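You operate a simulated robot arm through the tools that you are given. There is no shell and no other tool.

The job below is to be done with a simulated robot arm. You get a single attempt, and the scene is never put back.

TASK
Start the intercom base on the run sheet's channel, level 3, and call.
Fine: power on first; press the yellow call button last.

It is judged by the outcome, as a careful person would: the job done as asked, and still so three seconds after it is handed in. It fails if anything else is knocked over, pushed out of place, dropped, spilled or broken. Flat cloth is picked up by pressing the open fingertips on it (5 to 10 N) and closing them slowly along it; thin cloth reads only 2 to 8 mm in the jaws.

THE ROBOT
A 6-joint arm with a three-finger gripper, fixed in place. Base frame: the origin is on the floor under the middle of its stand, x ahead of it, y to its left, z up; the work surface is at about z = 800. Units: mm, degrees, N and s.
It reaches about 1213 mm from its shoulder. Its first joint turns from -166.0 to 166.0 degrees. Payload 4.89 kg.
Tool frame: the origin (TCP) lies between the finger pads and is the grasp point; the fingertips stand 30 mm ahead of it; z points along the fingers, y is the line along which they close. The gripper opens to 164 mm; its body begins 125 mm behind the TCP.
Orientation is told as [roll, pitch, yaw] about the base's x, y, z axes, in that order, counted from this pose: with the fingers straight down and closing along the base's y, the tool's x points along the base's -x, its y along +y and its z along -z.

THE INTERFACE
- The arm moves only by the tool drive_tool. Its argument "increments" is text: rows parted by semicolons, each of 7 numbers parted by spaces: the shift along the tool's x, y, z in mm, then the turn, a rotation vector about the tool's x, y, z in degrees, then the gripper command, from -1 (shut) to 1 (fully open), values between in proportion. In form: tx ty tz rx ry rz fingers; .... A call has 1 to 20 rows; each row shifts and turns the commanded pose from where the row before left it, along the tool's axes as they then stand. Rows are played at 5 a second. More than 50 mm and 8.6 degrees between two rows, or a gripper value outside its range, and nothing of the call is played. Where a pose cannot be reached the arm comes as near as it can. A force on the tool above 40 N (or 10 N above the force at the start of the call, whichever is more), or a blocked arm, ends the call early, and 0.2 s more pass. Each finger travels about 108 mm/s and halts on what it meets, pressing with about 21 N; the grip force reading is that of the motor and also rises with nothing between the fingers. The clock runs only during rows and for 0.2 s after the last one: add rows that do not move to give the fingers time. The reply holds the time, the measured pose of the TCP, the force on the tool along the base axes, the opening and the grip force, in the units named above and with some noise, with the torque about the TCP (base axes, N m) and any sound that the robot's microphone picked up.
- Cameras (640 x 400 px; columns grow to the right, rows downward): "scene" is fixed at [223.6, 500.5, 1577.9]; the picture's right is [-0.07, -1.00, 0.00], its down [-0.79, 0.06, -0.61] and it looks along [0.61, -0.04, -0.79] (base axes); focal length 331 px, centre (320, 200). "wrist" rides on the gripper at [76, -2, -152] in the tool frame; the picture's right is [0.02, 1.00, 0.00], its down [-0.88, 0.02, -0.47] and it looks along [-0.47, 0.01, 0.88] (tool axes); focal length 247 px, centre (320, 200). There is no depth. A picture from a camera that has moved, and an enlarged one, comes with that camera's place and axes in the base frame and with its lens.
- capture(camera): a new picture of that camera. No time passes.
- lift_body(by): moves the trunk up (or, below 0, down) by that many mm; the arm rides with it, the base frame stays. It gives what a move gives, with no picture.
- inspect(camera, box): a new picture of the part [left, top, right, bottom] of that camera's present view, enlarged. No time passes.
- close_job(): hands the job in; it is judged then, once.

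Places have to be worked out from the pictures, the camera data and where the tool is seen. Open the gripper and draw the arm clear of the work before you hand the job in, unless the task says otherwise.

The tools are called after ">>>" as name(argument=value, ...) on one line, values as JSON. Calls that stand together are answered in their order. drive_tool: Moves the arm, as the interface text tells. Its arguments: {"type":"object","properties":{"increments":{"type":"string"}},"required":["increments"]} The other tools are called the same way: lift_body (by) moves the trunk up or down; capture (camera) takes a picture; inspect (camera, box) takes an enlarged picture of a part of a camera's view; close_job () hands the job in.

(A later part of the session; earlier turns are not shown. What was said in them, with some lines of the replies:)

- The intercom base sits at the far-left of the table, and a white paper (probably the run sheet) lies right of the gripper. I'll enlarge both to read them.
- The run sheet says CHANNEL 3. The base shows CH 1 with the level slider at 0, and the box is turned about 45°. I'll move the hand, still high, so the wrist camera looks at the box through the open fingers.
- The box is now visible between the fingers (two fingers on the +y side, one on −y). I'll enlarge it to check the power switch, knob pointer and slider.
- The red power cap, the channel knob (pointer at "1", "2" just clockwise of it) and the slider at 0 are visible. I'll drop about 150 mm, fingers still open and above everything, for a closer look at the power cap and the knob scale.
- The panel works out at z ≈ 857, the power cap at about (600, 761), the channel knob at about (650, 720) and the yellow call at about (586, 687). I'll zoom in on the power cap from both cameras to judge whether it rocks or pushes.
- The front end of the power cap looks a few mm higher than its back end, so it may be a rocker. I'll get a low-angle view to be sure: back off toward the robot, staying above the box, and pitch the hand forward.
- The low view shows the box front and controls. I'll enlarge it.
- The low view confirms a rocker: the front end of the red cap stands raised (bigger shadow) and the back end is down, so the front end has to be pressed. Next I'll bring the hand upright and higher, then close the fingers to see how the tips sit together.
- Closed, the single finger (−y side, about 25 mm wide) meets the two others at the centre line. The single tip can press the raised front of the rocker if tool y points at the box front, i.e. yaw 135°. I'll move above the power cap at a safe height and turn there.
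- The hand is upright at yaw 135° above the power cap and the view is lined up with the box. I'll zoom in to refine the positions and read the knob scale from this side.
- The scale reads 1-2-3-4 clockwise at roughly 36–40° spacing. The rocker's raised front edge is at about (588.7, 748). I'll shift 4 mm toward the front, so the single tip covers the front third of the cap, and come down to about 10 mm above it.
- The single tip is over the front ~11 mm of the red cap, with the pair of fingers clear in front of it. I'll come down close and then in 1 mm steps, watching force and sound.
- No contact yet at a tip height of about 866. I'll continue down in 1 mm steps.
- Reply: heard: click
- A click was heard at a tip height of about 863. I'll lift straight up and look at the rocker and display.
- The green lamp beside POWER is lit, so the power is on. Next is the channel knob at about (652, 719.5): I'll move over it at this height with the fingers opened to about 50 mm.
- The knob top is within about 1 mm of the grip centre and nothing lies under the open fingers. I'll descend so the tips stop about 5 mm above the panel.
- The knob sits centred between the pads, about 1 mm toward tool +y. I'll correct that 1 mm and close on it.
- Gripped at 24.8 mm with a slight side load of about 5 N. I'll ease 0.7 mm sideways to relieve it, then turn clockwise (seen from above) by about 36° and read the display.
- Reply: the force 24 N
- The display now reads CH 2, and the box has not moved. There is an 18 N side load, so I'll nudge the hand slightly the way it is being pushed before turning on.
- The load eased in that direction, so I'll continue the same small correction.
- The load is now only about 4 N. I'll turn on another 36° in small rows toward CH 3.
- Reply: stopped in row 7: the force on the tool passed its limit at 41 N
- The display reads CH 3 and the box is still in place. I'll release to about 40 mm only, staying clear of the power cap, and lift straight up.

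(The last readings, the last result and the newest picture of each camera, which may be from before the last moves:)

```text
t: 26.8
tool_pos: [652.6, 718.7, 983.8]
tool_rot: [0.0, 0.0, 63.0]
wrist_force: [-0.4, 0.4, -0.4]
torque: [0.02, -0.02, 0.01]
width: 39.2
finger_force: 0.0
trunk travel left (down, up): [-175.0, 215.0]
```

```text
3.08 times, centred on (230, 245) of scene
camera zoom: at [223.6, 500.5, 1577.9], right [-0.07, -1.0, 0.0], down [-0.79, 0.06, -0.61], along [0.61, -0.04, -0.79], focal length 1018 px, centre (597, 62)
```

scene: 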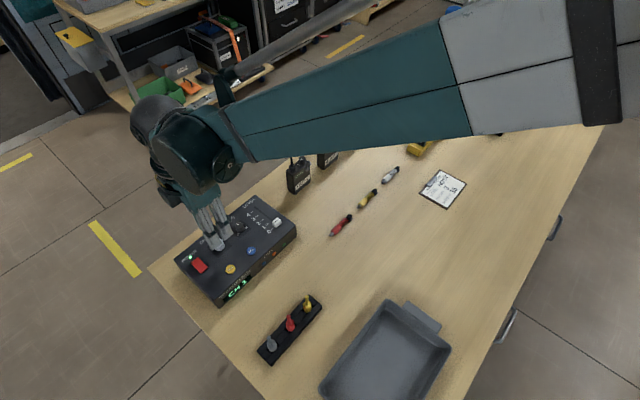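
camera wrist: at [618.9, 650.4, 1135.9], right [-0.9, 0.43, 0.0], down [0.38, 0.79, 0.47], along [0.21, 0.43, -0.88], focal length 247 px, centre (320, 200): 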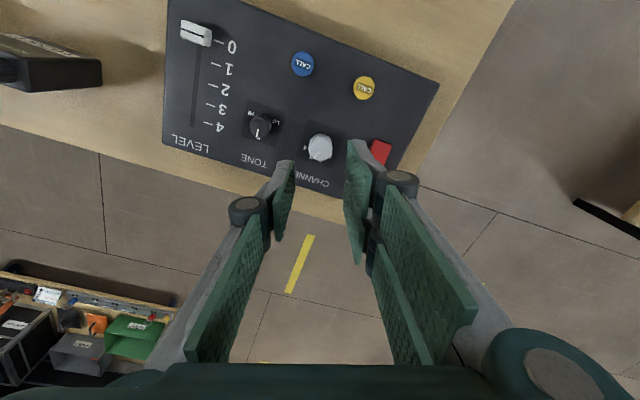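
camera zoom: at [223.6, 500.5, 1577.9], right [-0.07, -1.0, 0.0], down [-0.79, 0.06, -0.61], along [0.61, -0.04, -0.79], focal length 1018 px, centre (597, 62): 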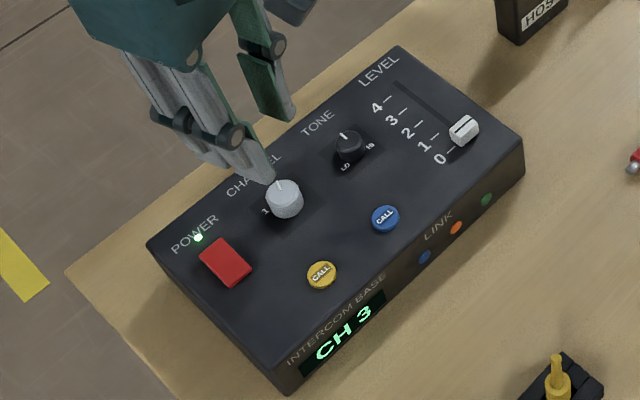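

The knob holds at CH 3 with the power lamp lit. Next is the level slider: ticks are 20 mm apart along the box's depth, so I'll grip its handle front-to-back. I'll turn back to yaw 135° and move above the handle near (710, 579).

>>> drive_tool(increments="0 0 0 0 0 -8 -0.39; 0 0 0 0 0 -8 -0.39; 0 0 0 0 0 -8 -0.39; 0 0 0 0 0 -8 -0.39; 0 0 0 0 0 -8 -0.39; 0 0 0 0 0 -8 -0.39; 0 0 0 0 0 -8 -0.39; 0 0 0 0 0 -8 -0.39; 0 0 0 0 0 -8 -0.39; 34.7 14.7 0 0 0 0 -0.39; 34.7 14.7 0 0 0 0 -0.39; 34.7 14.7 0 0 0 0 -0.39; 34.6 14.8 0 0 0 0 -0.39; 0 0 0 0 0 0 -0.39; 0 0 0 0 0 0 -0.39")

>>> capture(camera="wrist")

>>> inspect(camera="wrist", box=[240, 110, 400, 250])

>>> capture(camera="scene")

```text
t: 30.0
tool_pos: [708.8, 580.1, 980.9]
tool_rot: [-0.2, 0.0, 135.1]
wrist_force: [-0.1, 0.4, -0.1]
torque: [0.01, 0.07, 0.02]
width: 50.2
finger_force: 0.0
trunk travel left (down, up): [-175.0, 215.0]
```

```text
taken
camera wrist: at [763.8, 527.3, 1134.7], right [-0.69, -0.72, 0.0], down [-0.64, 0.61, 0.47], along [-0.34, 0.33, -0.88], focal length 247 px, centre (320, 200)
```

wrist: 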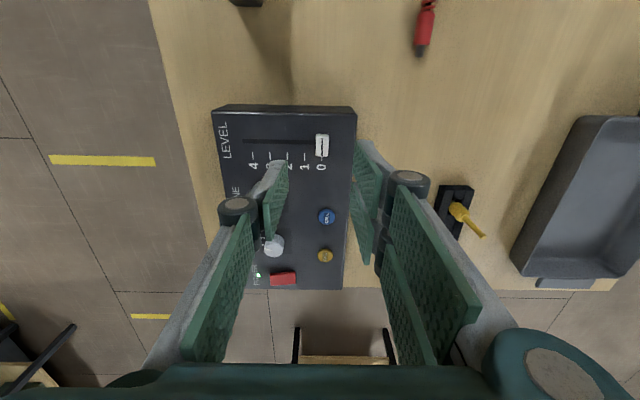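

```text
2.86 times, centred on (320, 180) of wrist
camera zoom: at [763.8, 527.3, 1134.7], right [-0.69, -0.72, 0.0], down [-0.64, 0.61, 0.47], along [-0.34, 0.33, -0.88], focal length 706 px, centre (320, 257)
```

zoom: 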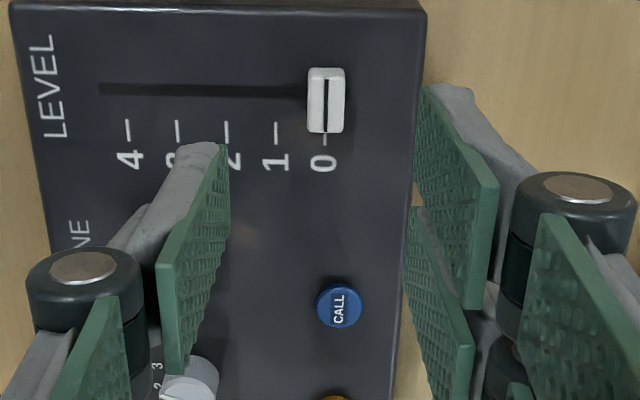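

```text
taken
```

scene: 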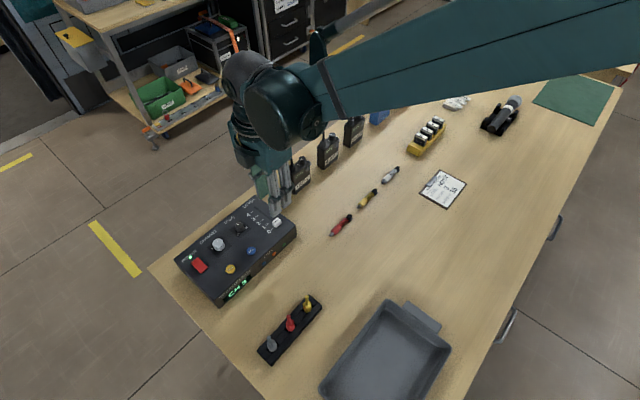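

The slider handle (about 14 × 25 mm) is at 0, roughly 3 mm and 2 mm off the grip centre in tool x and y. I'll correct that and descend with the fingers open 50 mm.

>>> drive_tool(increments="3.3 1.7 35 0 0 0 -0.39; 0 0 30 0 0 0 -0.39; 0 0 15 0 0 0 -0.39; 0 0 9 0 0 0 -0.39; 0 0 0 0 0 0 -0.39")

>>> inspect(camera="wrist", box=[240, 110, 400, 250])

>>> inspect(camera="scene", box=[200, 160, 320, 270])

```text
t: 31.2
tool_pos: [710.8, 577.7, 892.4]
tool_rot: [-0.1, 0.0, 135.0]
wrist_force: [0.6, 0.9, 0.2]
torque: [-0.02, 0.05, -0.04]
width: 49.9
finger_force: 0.1
trunk travel left (down, up): [-175.0, 215.0]
```

```text
2.86 times, centred on (320, 180) of wrist
camera zoom: at [765.4, 524.5, 1045.2], right [-0.69, -0.72, 0.0], down [-0.64, 0.61, 0.47], along [-0.34, 0.33, -0.88], focal length 706 px, centre (320, 257)
```

zoom: 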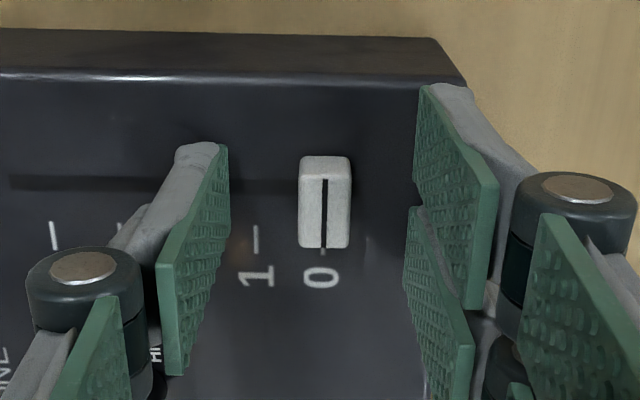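

```text
3.64 times, centred on (260, 215) of scene
camera zoom: at [223.6, 500.5, 1577.9], right [-0.07, -1.0, 0.0], down [-0.79, 0.06, -0.61], along [0.61, -0.04, -0.79], focal length 1203 px, centre (538, 146)
```

zoom: 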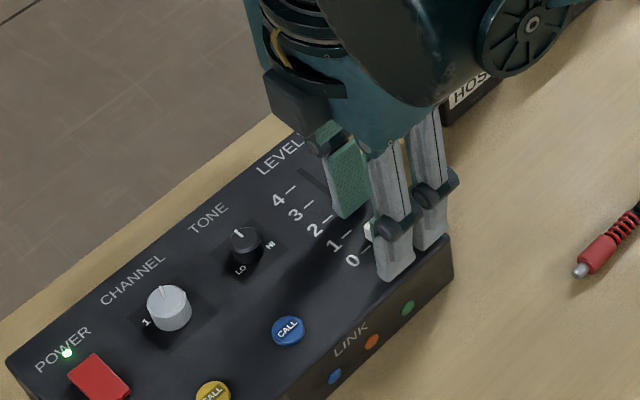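

The handle is centred between the pads. I'll close gently on it.

>>> drive_tool(increments="0 0 0 0 0 0 -0.55; 0 0 0 0 0 0 -0.7; 0 0 0 0 0 0 -0.8; 0 0 0 0 0 0 -0.9; 0 0 0 0 0 0 -0.9")

>>> inspect(camera="wrist", box=[240, 110, 400, 250])

```text
t: 32.4
tool_pos: [710.0, 578.2, 893.3]
tool_rot: [-0.1, 0.0, 135.0]
wrist_force: [0.2, 0.0, -0.3]
torque: [-0.01, 0.04, -0.01]
width: 13.7
finger_force: 45.4
trunk travel left (down, up): [-175.0, 215.0]
```

```text
2.86 times, centred on (320, 180) of wrist
camera zoom: at [765.3, 524.5, 1045.4], right [-0.69, -0.72, 0.0], down [-0.64, 0.61, 0.47], along [-0.34, 0.33, -0.88], focal length 706 px, centre (320, 257)
```

zoom: 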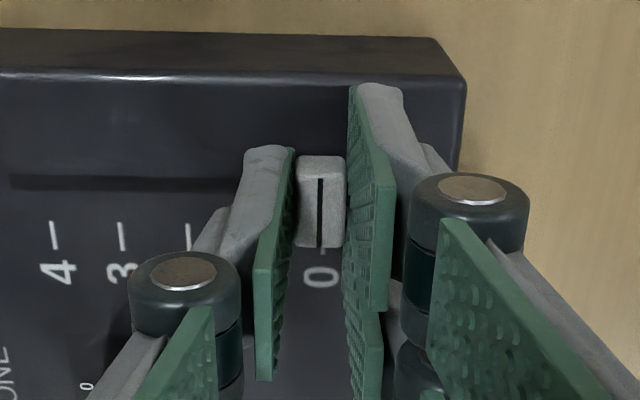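

Gripped at 13.7 mm with no side load; the handle sits about 1 mm past the 0 tick. I'll slide it 59 mm toward the back in small steps to reach 3.

>>> drive_tool(increments="0 -6 0 0 0 0 -0.9; 0 -8 0 0 0 0 -0.9; 0 -9 0 0 0 0 -0.9; 0 -9 0 0 0 0 -0.9; 0 -9 0 0 0 0 -0.9; 0 -9 0 0 0 0 -0.9; 0 -6 0 0 0 0 -0.9; 0 -3 0 0 0 0 -0.9; 0 0 0 0 0 0 -0.9")

>>> inspect(camera="wrist", box=[240, 110, 400, 250])

>>> inspect(camera="scene", box=[160, 170, 310, 310])

```text
t: 34.4
tool_pos: [751.6, 618.6, 892.8]
tool_rot: [-0.1, 0.0, 135.0]
wrist_force: [1.1, -1.4, -7.9]
torque: [-0.17, -0.12, -0.06]
width: 13.8
finger_force: 45.1
trunk travel left (down, up): [-175.0, 215.0]
```

```text
2.86 times, centred on (320, 180) of wrist
camera zoom: at [806.9, 566.1, 1045.4], right [-0.69, -0.72, 0.0], down [-0.64, 0.61, 0.47], along [-0.34, 0.33, -0.88], focal length 706 px, centre (320, 257)
```

zoom: 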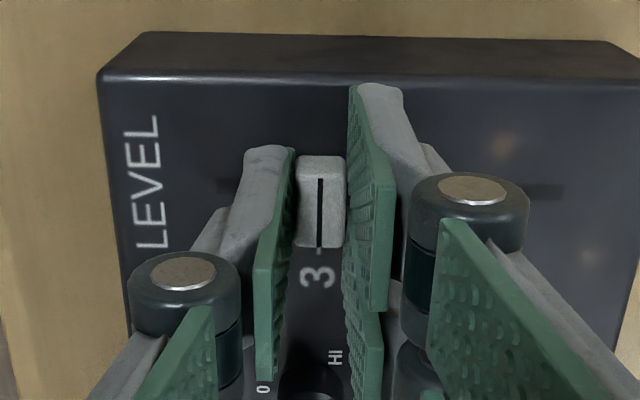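

```text
2.86 times, centred on (235, 240) of scene
camera zoom: at [223.6, 500.5, 1577.9], right [-0.07, -1.0, 0.0], down [-0.79, 0.06, -0.61], along [0.61, -0.04, -0.79], focal length 945 px, centre (563, 86)
```

zoom: 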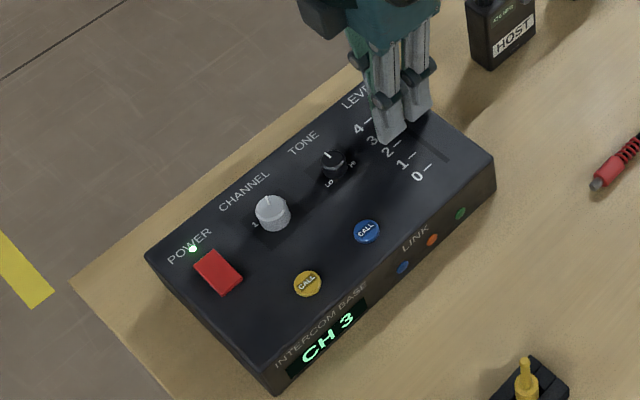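

The handle mark lines up with tick 3, and the box is unmoved. I'll open and lift straight off.

>>> drive_tool(increments="0 0 0 0 0 0 -0.75; 0 0 0 0 0 0 -0.5; 0 0 0 0 0 0 -0.45; 0 0 -8 0 0 0 -0.45; 0 0 -20 0 0 0 -0.45; 0 0 -35 0 0 0 -0.45; 0 0 -30 0 0 0 -0.45; 0 0 0 0 0 0 -0.45")

>>> inspect(camera="wrist", box=[200, 50, 440, 250])

>>> inspect(camera="scene", box=[160, 170, 310, 310])

```text
t: 36.2
tool_pos: [750.8, 619.1, 986.2]
tool_rot: [-0.2, 0.0, 135.0]
wrist_force: [-0.3, -0.1, 0.3]
torque: [0.05, -0.05, -0.02]
width: 45.2
finger_force: 0.1
trunk travel left (down, up): [-175.0, 215.0]
```

```text
2.00 times, centred on (320, 150) of wrist
camera zoom: at [806.7, 565.5, 1139.0], right [-0.69, -0.72, 0.0], down [-0.64, 0.61, 0.47], along [-0.34, 0.33, -0.88], focal length 494 px, centre (320, 300)
```

zoom: 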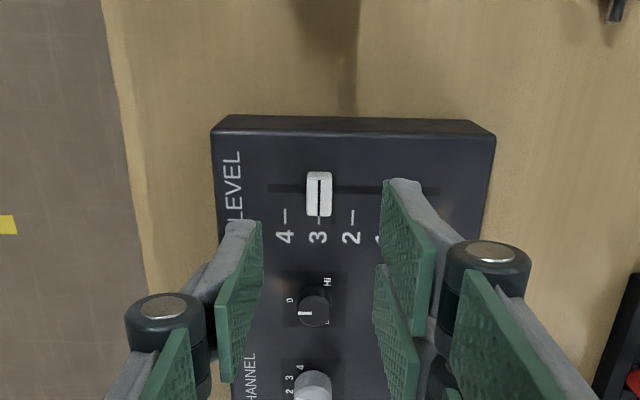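

```text
2.86 times, centred on (235, 240) of scene
camera zoom: at [223.6, 500.5, 1577.9], right [-0.07, -1.0, 0.0], down [-0.79, 0.06, -0.61], along [0.61, -0.04, -0.79], focal length 945 px, centre (563, 86)
```

zoom: 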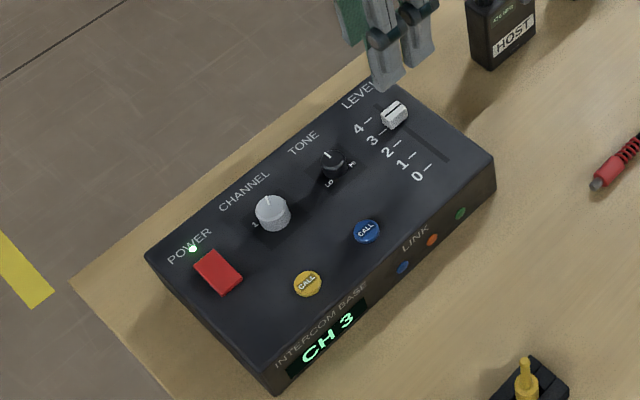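

The slider sits at 3. I'll check the alignment more closely before the call press.

>>> inspect(camera="wrist", box=[320, 120, 385, 175])

>>> inspect(camera="scene", box=[240, 195, 295, 240])

>>> inspect(camera="wrist", box=[300, 120, 400, 190])

```text
7.27 times, centred on (352, 148) of wrist
camera zoom: at [806.7, 565.5, 1139.0], right [-0.69, -0.72, 0.0], down [-0.64, 0.61, 0.47], along [-0.34, 0.33, -0.88], focal length 1796 px, centre (84, 582)
```

zoom: 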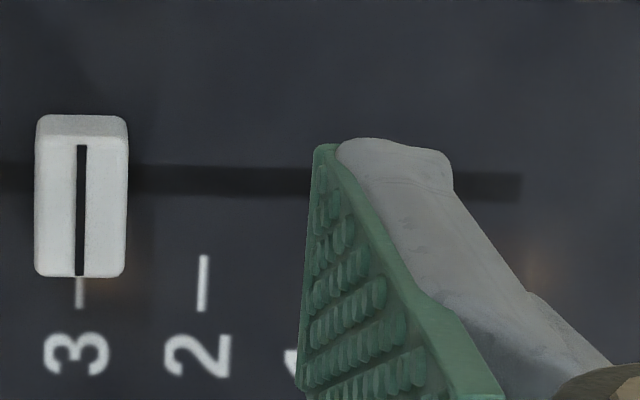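

```text
8.89 times, centred on (268, 218) of scene
camera zoom: at [223.6, 500.5, 1577.9], right [-0.07, -1.0, 0.0], down [-0.79, 0.06, -0.61], along [0.61, -0.04, -0.79], focal length 2940 px, centre (787, 44)
```

zoom: 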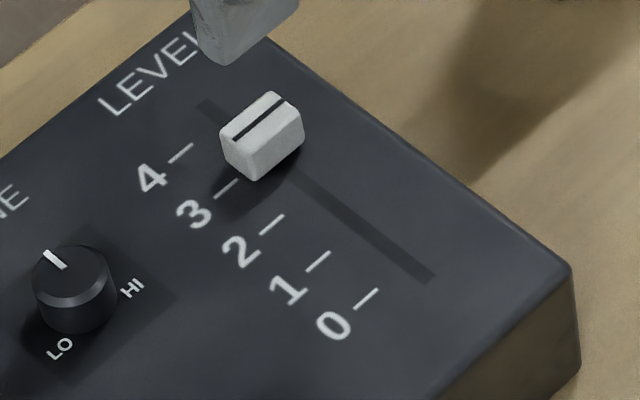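

```text
5.71 times, centred on (350, 155) of wrist
camera zoom: at [806.7, 565.5, 1139.0], right [-0.69, -0.72, 0.0], down [-0.64, 0.61, 0.47], along [-0.34, 0.33, -0.88], focal length 1411 px, centre (149, 457)
```

zoom: 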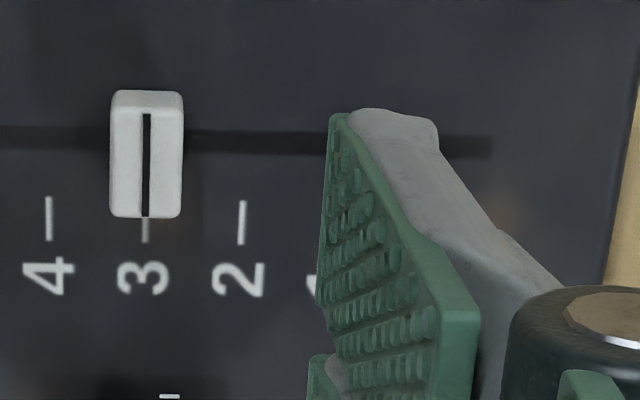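

The handle mark is right on tick 3. Now for the last step, the yellow CALL at about (586.5, 686.4): I'll close the fingers and move above it at this height.

>>> drive_tool(increments="-41 18.4 0 0 0 0 -1; -41 18.4 0 0 0 0 -1; -41 18.4 0 0 0 0 -1; -40.8 18.3 0 0 0 0 -1; 0 0 0 0 0 0 -1; 0 0 25 0 0 0 -1; 0 0 25 0 0 0 -1; 0 0 0 0 0 0 -1")

>>> capture(camera="wrist")

>>> inspect(camera="wrist", box=[240, 100, 400, 220])

>>> inspect(camera="scene", box=[160, 170, 310, 310])

```text
t: 38.0
tool_pos: [581.5, 681.9, 936.2]
tool_rot: [-0.1, -0.1, 134.9]
wrist_force: [0.6, -0.7, -0.7]
torque: [-0.02, 0.0, -0.04]
width: 0.0
finger_force: 20.5
trunk travel left (down, up): [-175.0, 215.0]
```

```text
taken
camera wrist: at [638.5, 630.2, 1088.7], right [-0.69, -0.72, 0.0], down [-0.64, 0.61, 0.47], along [-0.34, 0.33, -0.88], focal length 247 px, centre (320, 200)
```

wrist: 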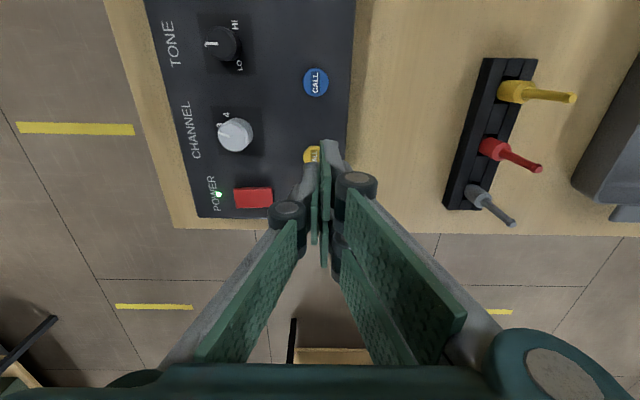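

```text
3.33 times, centred on (320, 160) of wrist
camera zoom: at [638.5, 630.2, 1088.7], right [-0.69, -0.72, 0.0], down [-0.64, 0.61, 0.47], along [-0.34, 0.33, -0.88], focal length 823 px, centre (320, 333)
```

zoom: 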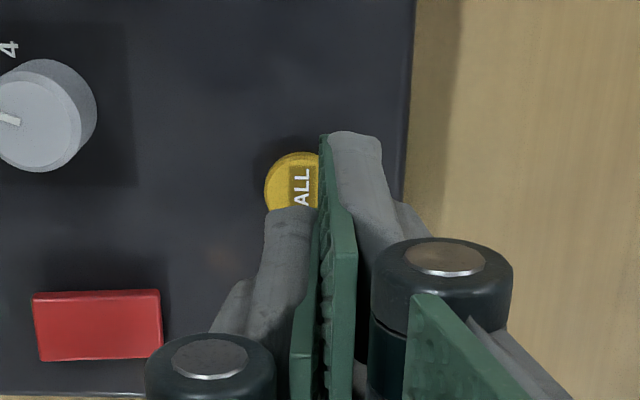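

```text
2.86 times, centred on (235, 240) of scene
camera zoom: at [223.6, 500.5, 1577.9], right [-0.07, -1.0, 0.0], down [-0.79, 0.06, -0.61], along [0.61, -0.04, -0.79], focal length 945 px, centre (563, 86)
```

zoom: 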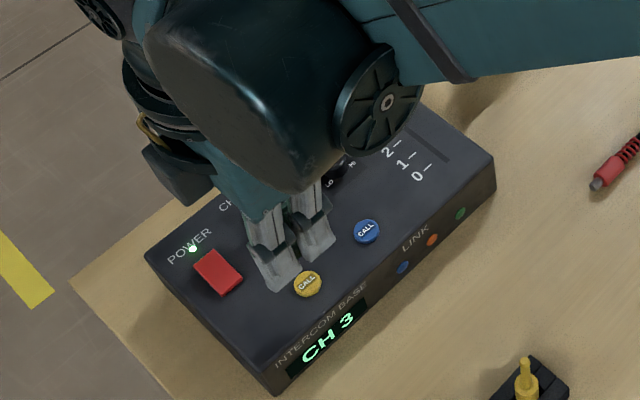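

The yellow button is at tool offset (2.6, −6.2), so it's under the single fingertip once I shift 2.5 mm in x. I'll descend to just above it.

>>> drive_tool(increments="2.5 0 20 0 0 0 -1; 0 0 15 0 0 0 -1; 0 0 5 0 0 0 -1; 0 0 0 0 0 0 -1")

>>> inspect(camera="wrist", box=[270, 120, 370, 200])

```text
t: 39.0
tool_pos: [585.9, 680.6, 896.5]
tool_rot: [0.0, 0.0, 135.1]
wrist_force: [-0.6, 0.5, 0.1]
torque: [-0.06, -0.01, 0.0]
width: 0.0
finger_force: 20.6
trunk travel left (down, up): [-175.0, 215.0]
```

```text
5.00 times, centred on (320, 160) of wrist
camera zoom: at [640.7, 628.1, 1049.3], right [-0.69, -0.72, 0.0], down [-0.64, 0.61, 0.47], along [-0.34, 0.33, -0.88], focal length 1235 px, centre (320, 400)
```

zoom: 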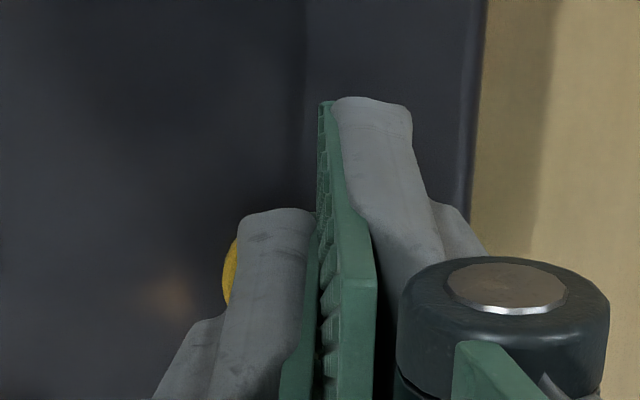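

The button is hidden right under the single tip, with only its far edge showing. I'll press in 1 mm steps, watching force and sound.

>>> drive_tool(increments="0 0 1 0 0 0 -1; 0 0 1 0 0 0 -1; 0 0 1 0 0 0 -1; 0 0 1 0 0 0 -1; 0 0 0 0 0 0 -1")

```text
t: 40.2
tool_pos: [585.3, 681.1, 892.3]
tool_rot: [-0.2, 0.0, 135.0]
wrist_force: [-0.9, 0.1, -0.6]
torque: [-0.02, -0.03, 0.0]
width: 0.0
finger_force: 21.3
trunk travel left (down, up): [-175.0, 215.0]
```

No contact yet at a tip height of about 862. I'll continue.

>>> drive_tool(increments="0 0 0.7 0 0 0 -1; 0 0 0.7 0 0 0 -1; 0 0 0.6 0 0 0 -1; 0 0 0 0 0 0 -1")

```text
t: 41.2
tool_pos: [586.2, 679.9, 890.2]
tool_rot: [-0.2, -0.1, 135.0]
wrist_force: [0.1, -0.2, 0.3]
torque: [0.02, 0.03, -0.01]
width: 0.3
finger_force: 21.3
trunk travel left (down, up): [-175.0, 215.0]
```

Still no load at about 860. I'll press on in sub-millimetre steps.

>>> drive_tool(increments="0 0 0.6 0 0 0 -1; 0 0 0.6 0 0 0 -1; 0 0 0 0 0 0 -1")

>>> inspect(camera="wrist", box=[270, 120, 370, 200])

>>> inspect(camera="scene", box=[180, 210, 280, 300])

```text
t: 42.0
tool_pos: [585.3, 679.7, 889.6]
tool_rot: [-0.1, 0.1, 135.0]
wrist_force: [-0.5, 0.2, 0.2]
torque: [-0.06, -0.01, 0.0]
width: 0.2
finger_force: 20.6
trunk travel left (down, up): [-175.0, 215.0]
```

```text
5.00 times, centred on (320, 160) of wrist
camera zoom: at [641.0, 628.0, 1042.1], right [-0.69, -0.72, 0.0], down [-0.64, 0.61, 0.47], along [-0.34, 0.33, -0.88], focal length 1235 px, centre (320, 400)
```

zoom: 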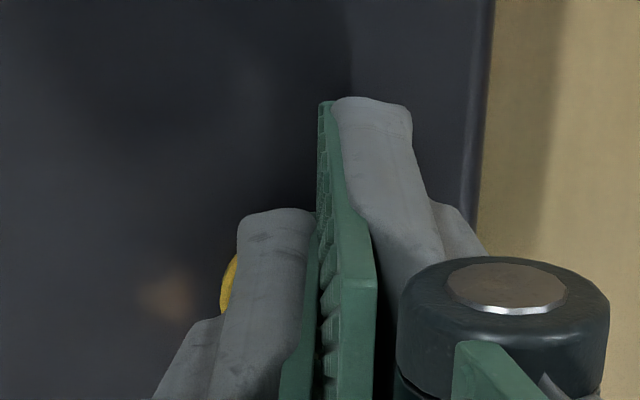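

```text
4.44 times, centred on (230, 255) of scene
camera zoom: at [223.6, 500.5, 1577.9], right [-0.07, -1.0, 0.0], down [-0.79, 0.06, -0.61], along [0.61, -0.04, -0.79], focal length 1470 px, centre (720, -44)
```

zoom: 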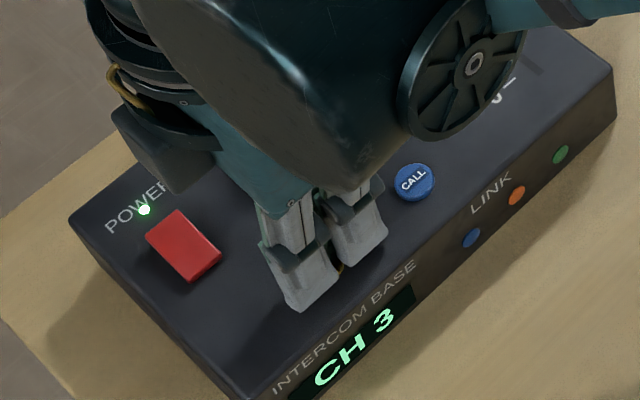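

No contact force at a tip height of about 859.5, and the pair of fingers still shows a gap to the panel. I'll keep easing down.

>>> drive_tool(increments="0 0 0.6 0 0 0 -1; 0 0 0.6 0 0 0 -1; 0 0 0 0 0 0 -1")

```text
t: 42.8
tool_pos: [586.3, 681.2, 887.2]
tool_rot: [-0.2, 0.1, 135.0]
wrist_force: [0.6, -0.3, 1.3]
torque: [0.0, 0.02, 0.03]
width: 6.0
finger_force: 45.4
trunk travel left (down, up): [-175.0, 215.0]
heard: click
```

A click was heard, and the fingers spread to 6 mm under the contact. I'll lift gently by a couple of mm and check that nothing is held.

>>> drive_tool(increments="0 0 -1 0 0 0 -1; 0 0 -1 0 0 0 -1; 0 0 0 0 0 0 -1")

>>> inspect(camera="wrist", box=[270, 120, 370, 200])

>>> inspect(camera="scene", box=[180, 210, 280, 300])

```text
t: 43.6
tool_pos: [586.2, 680.1, 889.9]
tool_rot: [-0.1, 0.0, 135.0]
wrist_force: [0.7, 0.0, 0.6]
torque: [-0.01, 0.01, -0.02]
width: 0.0
finger_force: 44.8
trunk travel left (down, up): [-175.0, 215.0]
```

```text
5.00 times, centred on (320, 160) of wrist
camera zoom: at [640.5, 627.8, 1042.7], right [-0.69, -0.72, 0.0], down [-0.64, 0.61, 0.47], along [-0.34, 0.33, -0.88], focal length 1235 px, centre (320, 400)
```

zoom: 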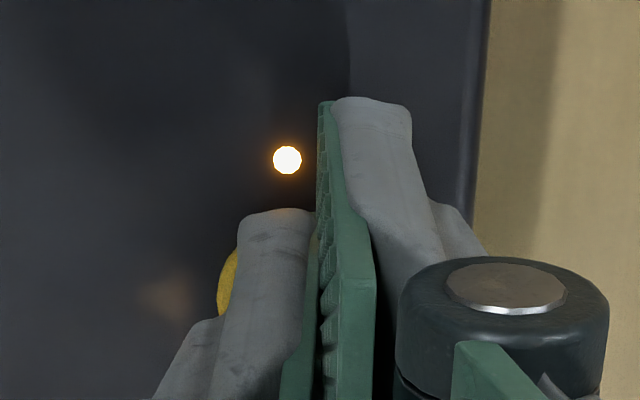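

```text
4.44 times, centred on (230, 255) of scene
camera zoom: at [223.6, 500.5, 1577.9], right [-0.07, -1.0, 0.0], down [-0.79, 0.06, -0.61], along [0.61, -0.04, -0.79], focal length 1470 px, centre (720, -44)
```

zoom: 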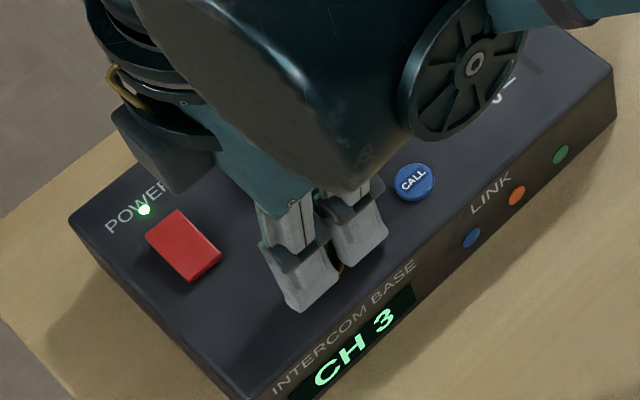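

A call lamp has lit beside the yellow button and the fingers are closed and free again. I'll lift straight up well clear.

>>> drive_tool(increments="0 0 -10 0 0 0 -1; 0 0 -30 0 0 0 -1; 0 0 -45 0 0 0 -1; 0 0 -45 0 0 0 -1; 0 0 -45 0 0 0 -1; 0 0 -20 0 0 0 -1; 0 0 0 0 0 0 -1")

>>> capture(camera="wrist")

>>> inspect(camera="scene", box=[160, 170, 310, 310])

```text
t: 45.2
tool_pos: [584.0, 678.1, 1085.9]
tool_rot: [-0.1, 0.0, 135.0]
wrist_force: [0.1, -0.3, -0.1]
torque: [0.06, -0.06, 0.0]
width: 0.2
finger_force: 45.1
trunk travel left (down, up): [-175.0, 215.0]
```

```text
taken
camera wrist: at [639.7, 626.8, 1238.9], right [-0.69, -0.72, 0.0], down [-0.64, 0.61, 0.47], along [-0.34, 0.33, -0.88], focal length 247 px, centre (320, 200)
```

wrist: 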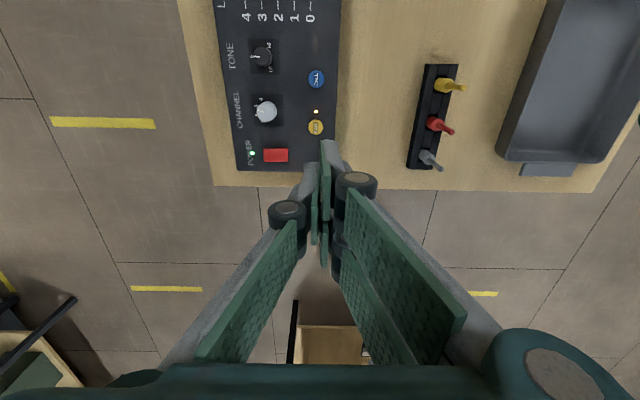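

```text
2.86 times, centred on (235, 240) of scene
camera zoom: at [223.6, 500.5, 1577.9], right [-0.07, -1.0, 0.0], down [-0.79, 0.06, -0.61], along [0.61, -0.04, -0.79], focal length 945 px, centre (563, 86)
```

zoom: 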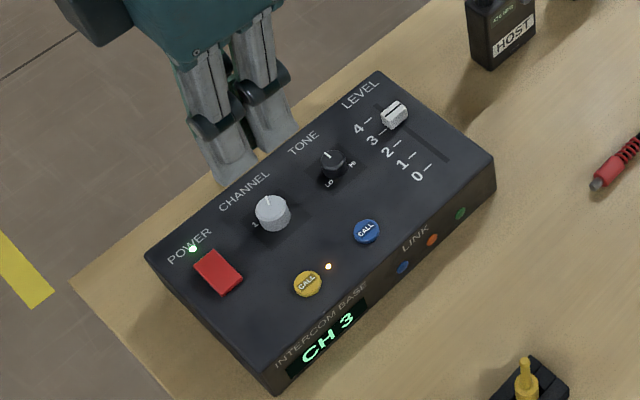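

Everything reads right: power lamp lit, CH 3, slider on 3, call lamp lit, box in place. I'll open the gripper and draw the arm back from above the box.

>>> drive_tool(increments="-8.8 44.2 0 0 0 0 -0.5; -8.8 44.2 0 0 0 0 0; -8.8 44.2 -10 0 0 0 0.5; -8.8 44.2 -10 0 0 0 1; 0 0 0 0 0 0 1; 0 0 0 0 0 0 1; 0 0 0 0 0 0 1")

>>> capture(camera="scene")

>>> inspect(camera="scene", box=[160, 170, 310, 310])

```text
t: 46.8
tool_pos: [434.6, 578.6, 1105.3]
tool_rot: [-0.1, 0.0, 135.0]
wrist_force: [-0.8, -0.5, 0.4]
torque: [-0.02, 0.0, -0.01]
width: 163.8
finger_force: 0.1
trunk travel left (down, up): [-175.0, 215.0]
```

```text
taken
```

scene: 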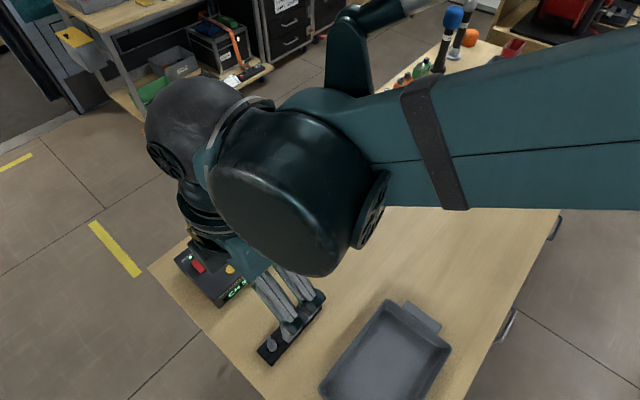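

```text
2.86 times, centred on (235, 240) of scene
camera zoom: at [223.6, 500.5, 1577.9], right [-0.07, -1.0, 0.0], down [-0.79, 0.06, -0.61], along [0.61, -0.04, -0.79], focal length 945 px, centre (563, 86)
```

zoom: 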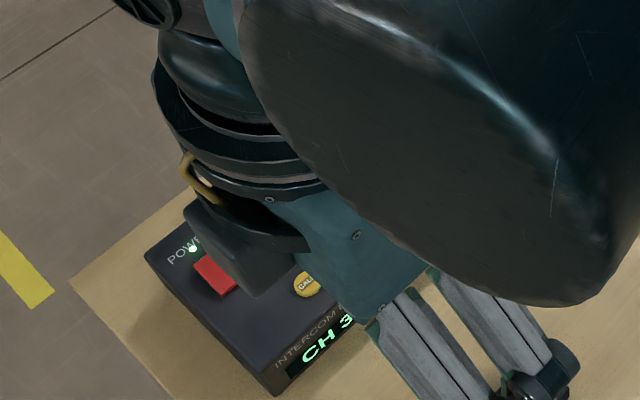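

The gripper is open and high above the table, the display still reads CH 3, and the power lamp is on. The work was confirmed unchanged after the call press, so I'm handing in the job.

>>> close_job()

```text
The job is handed in.
```

The intercom base is powered on, set to channel 3 and level 3, and the yellow call button was pressed last.

- **Power:** I pressed the raised front end of the red rocker first. It clicked and the green lamp beside POWER lit.
- **Channel:** The run sheet reads channel 3. I turned the channel knob from 1 through 2, and the display now reads CH 3. The turn hit the 40 N force limit once, just as it reached 3; the box did not move.
- **Level:** I slid the level handle from 0 to 3, and its mark sits on the 3 tick.
- **Call:** I pressed the yellow CALL button. It clicked and the lamp beside it lit.

With the arm lifted clear, the camera showed all four settings holding and nothing else disturbed. The gripper was open and drawn back from the box before I handed the job in.
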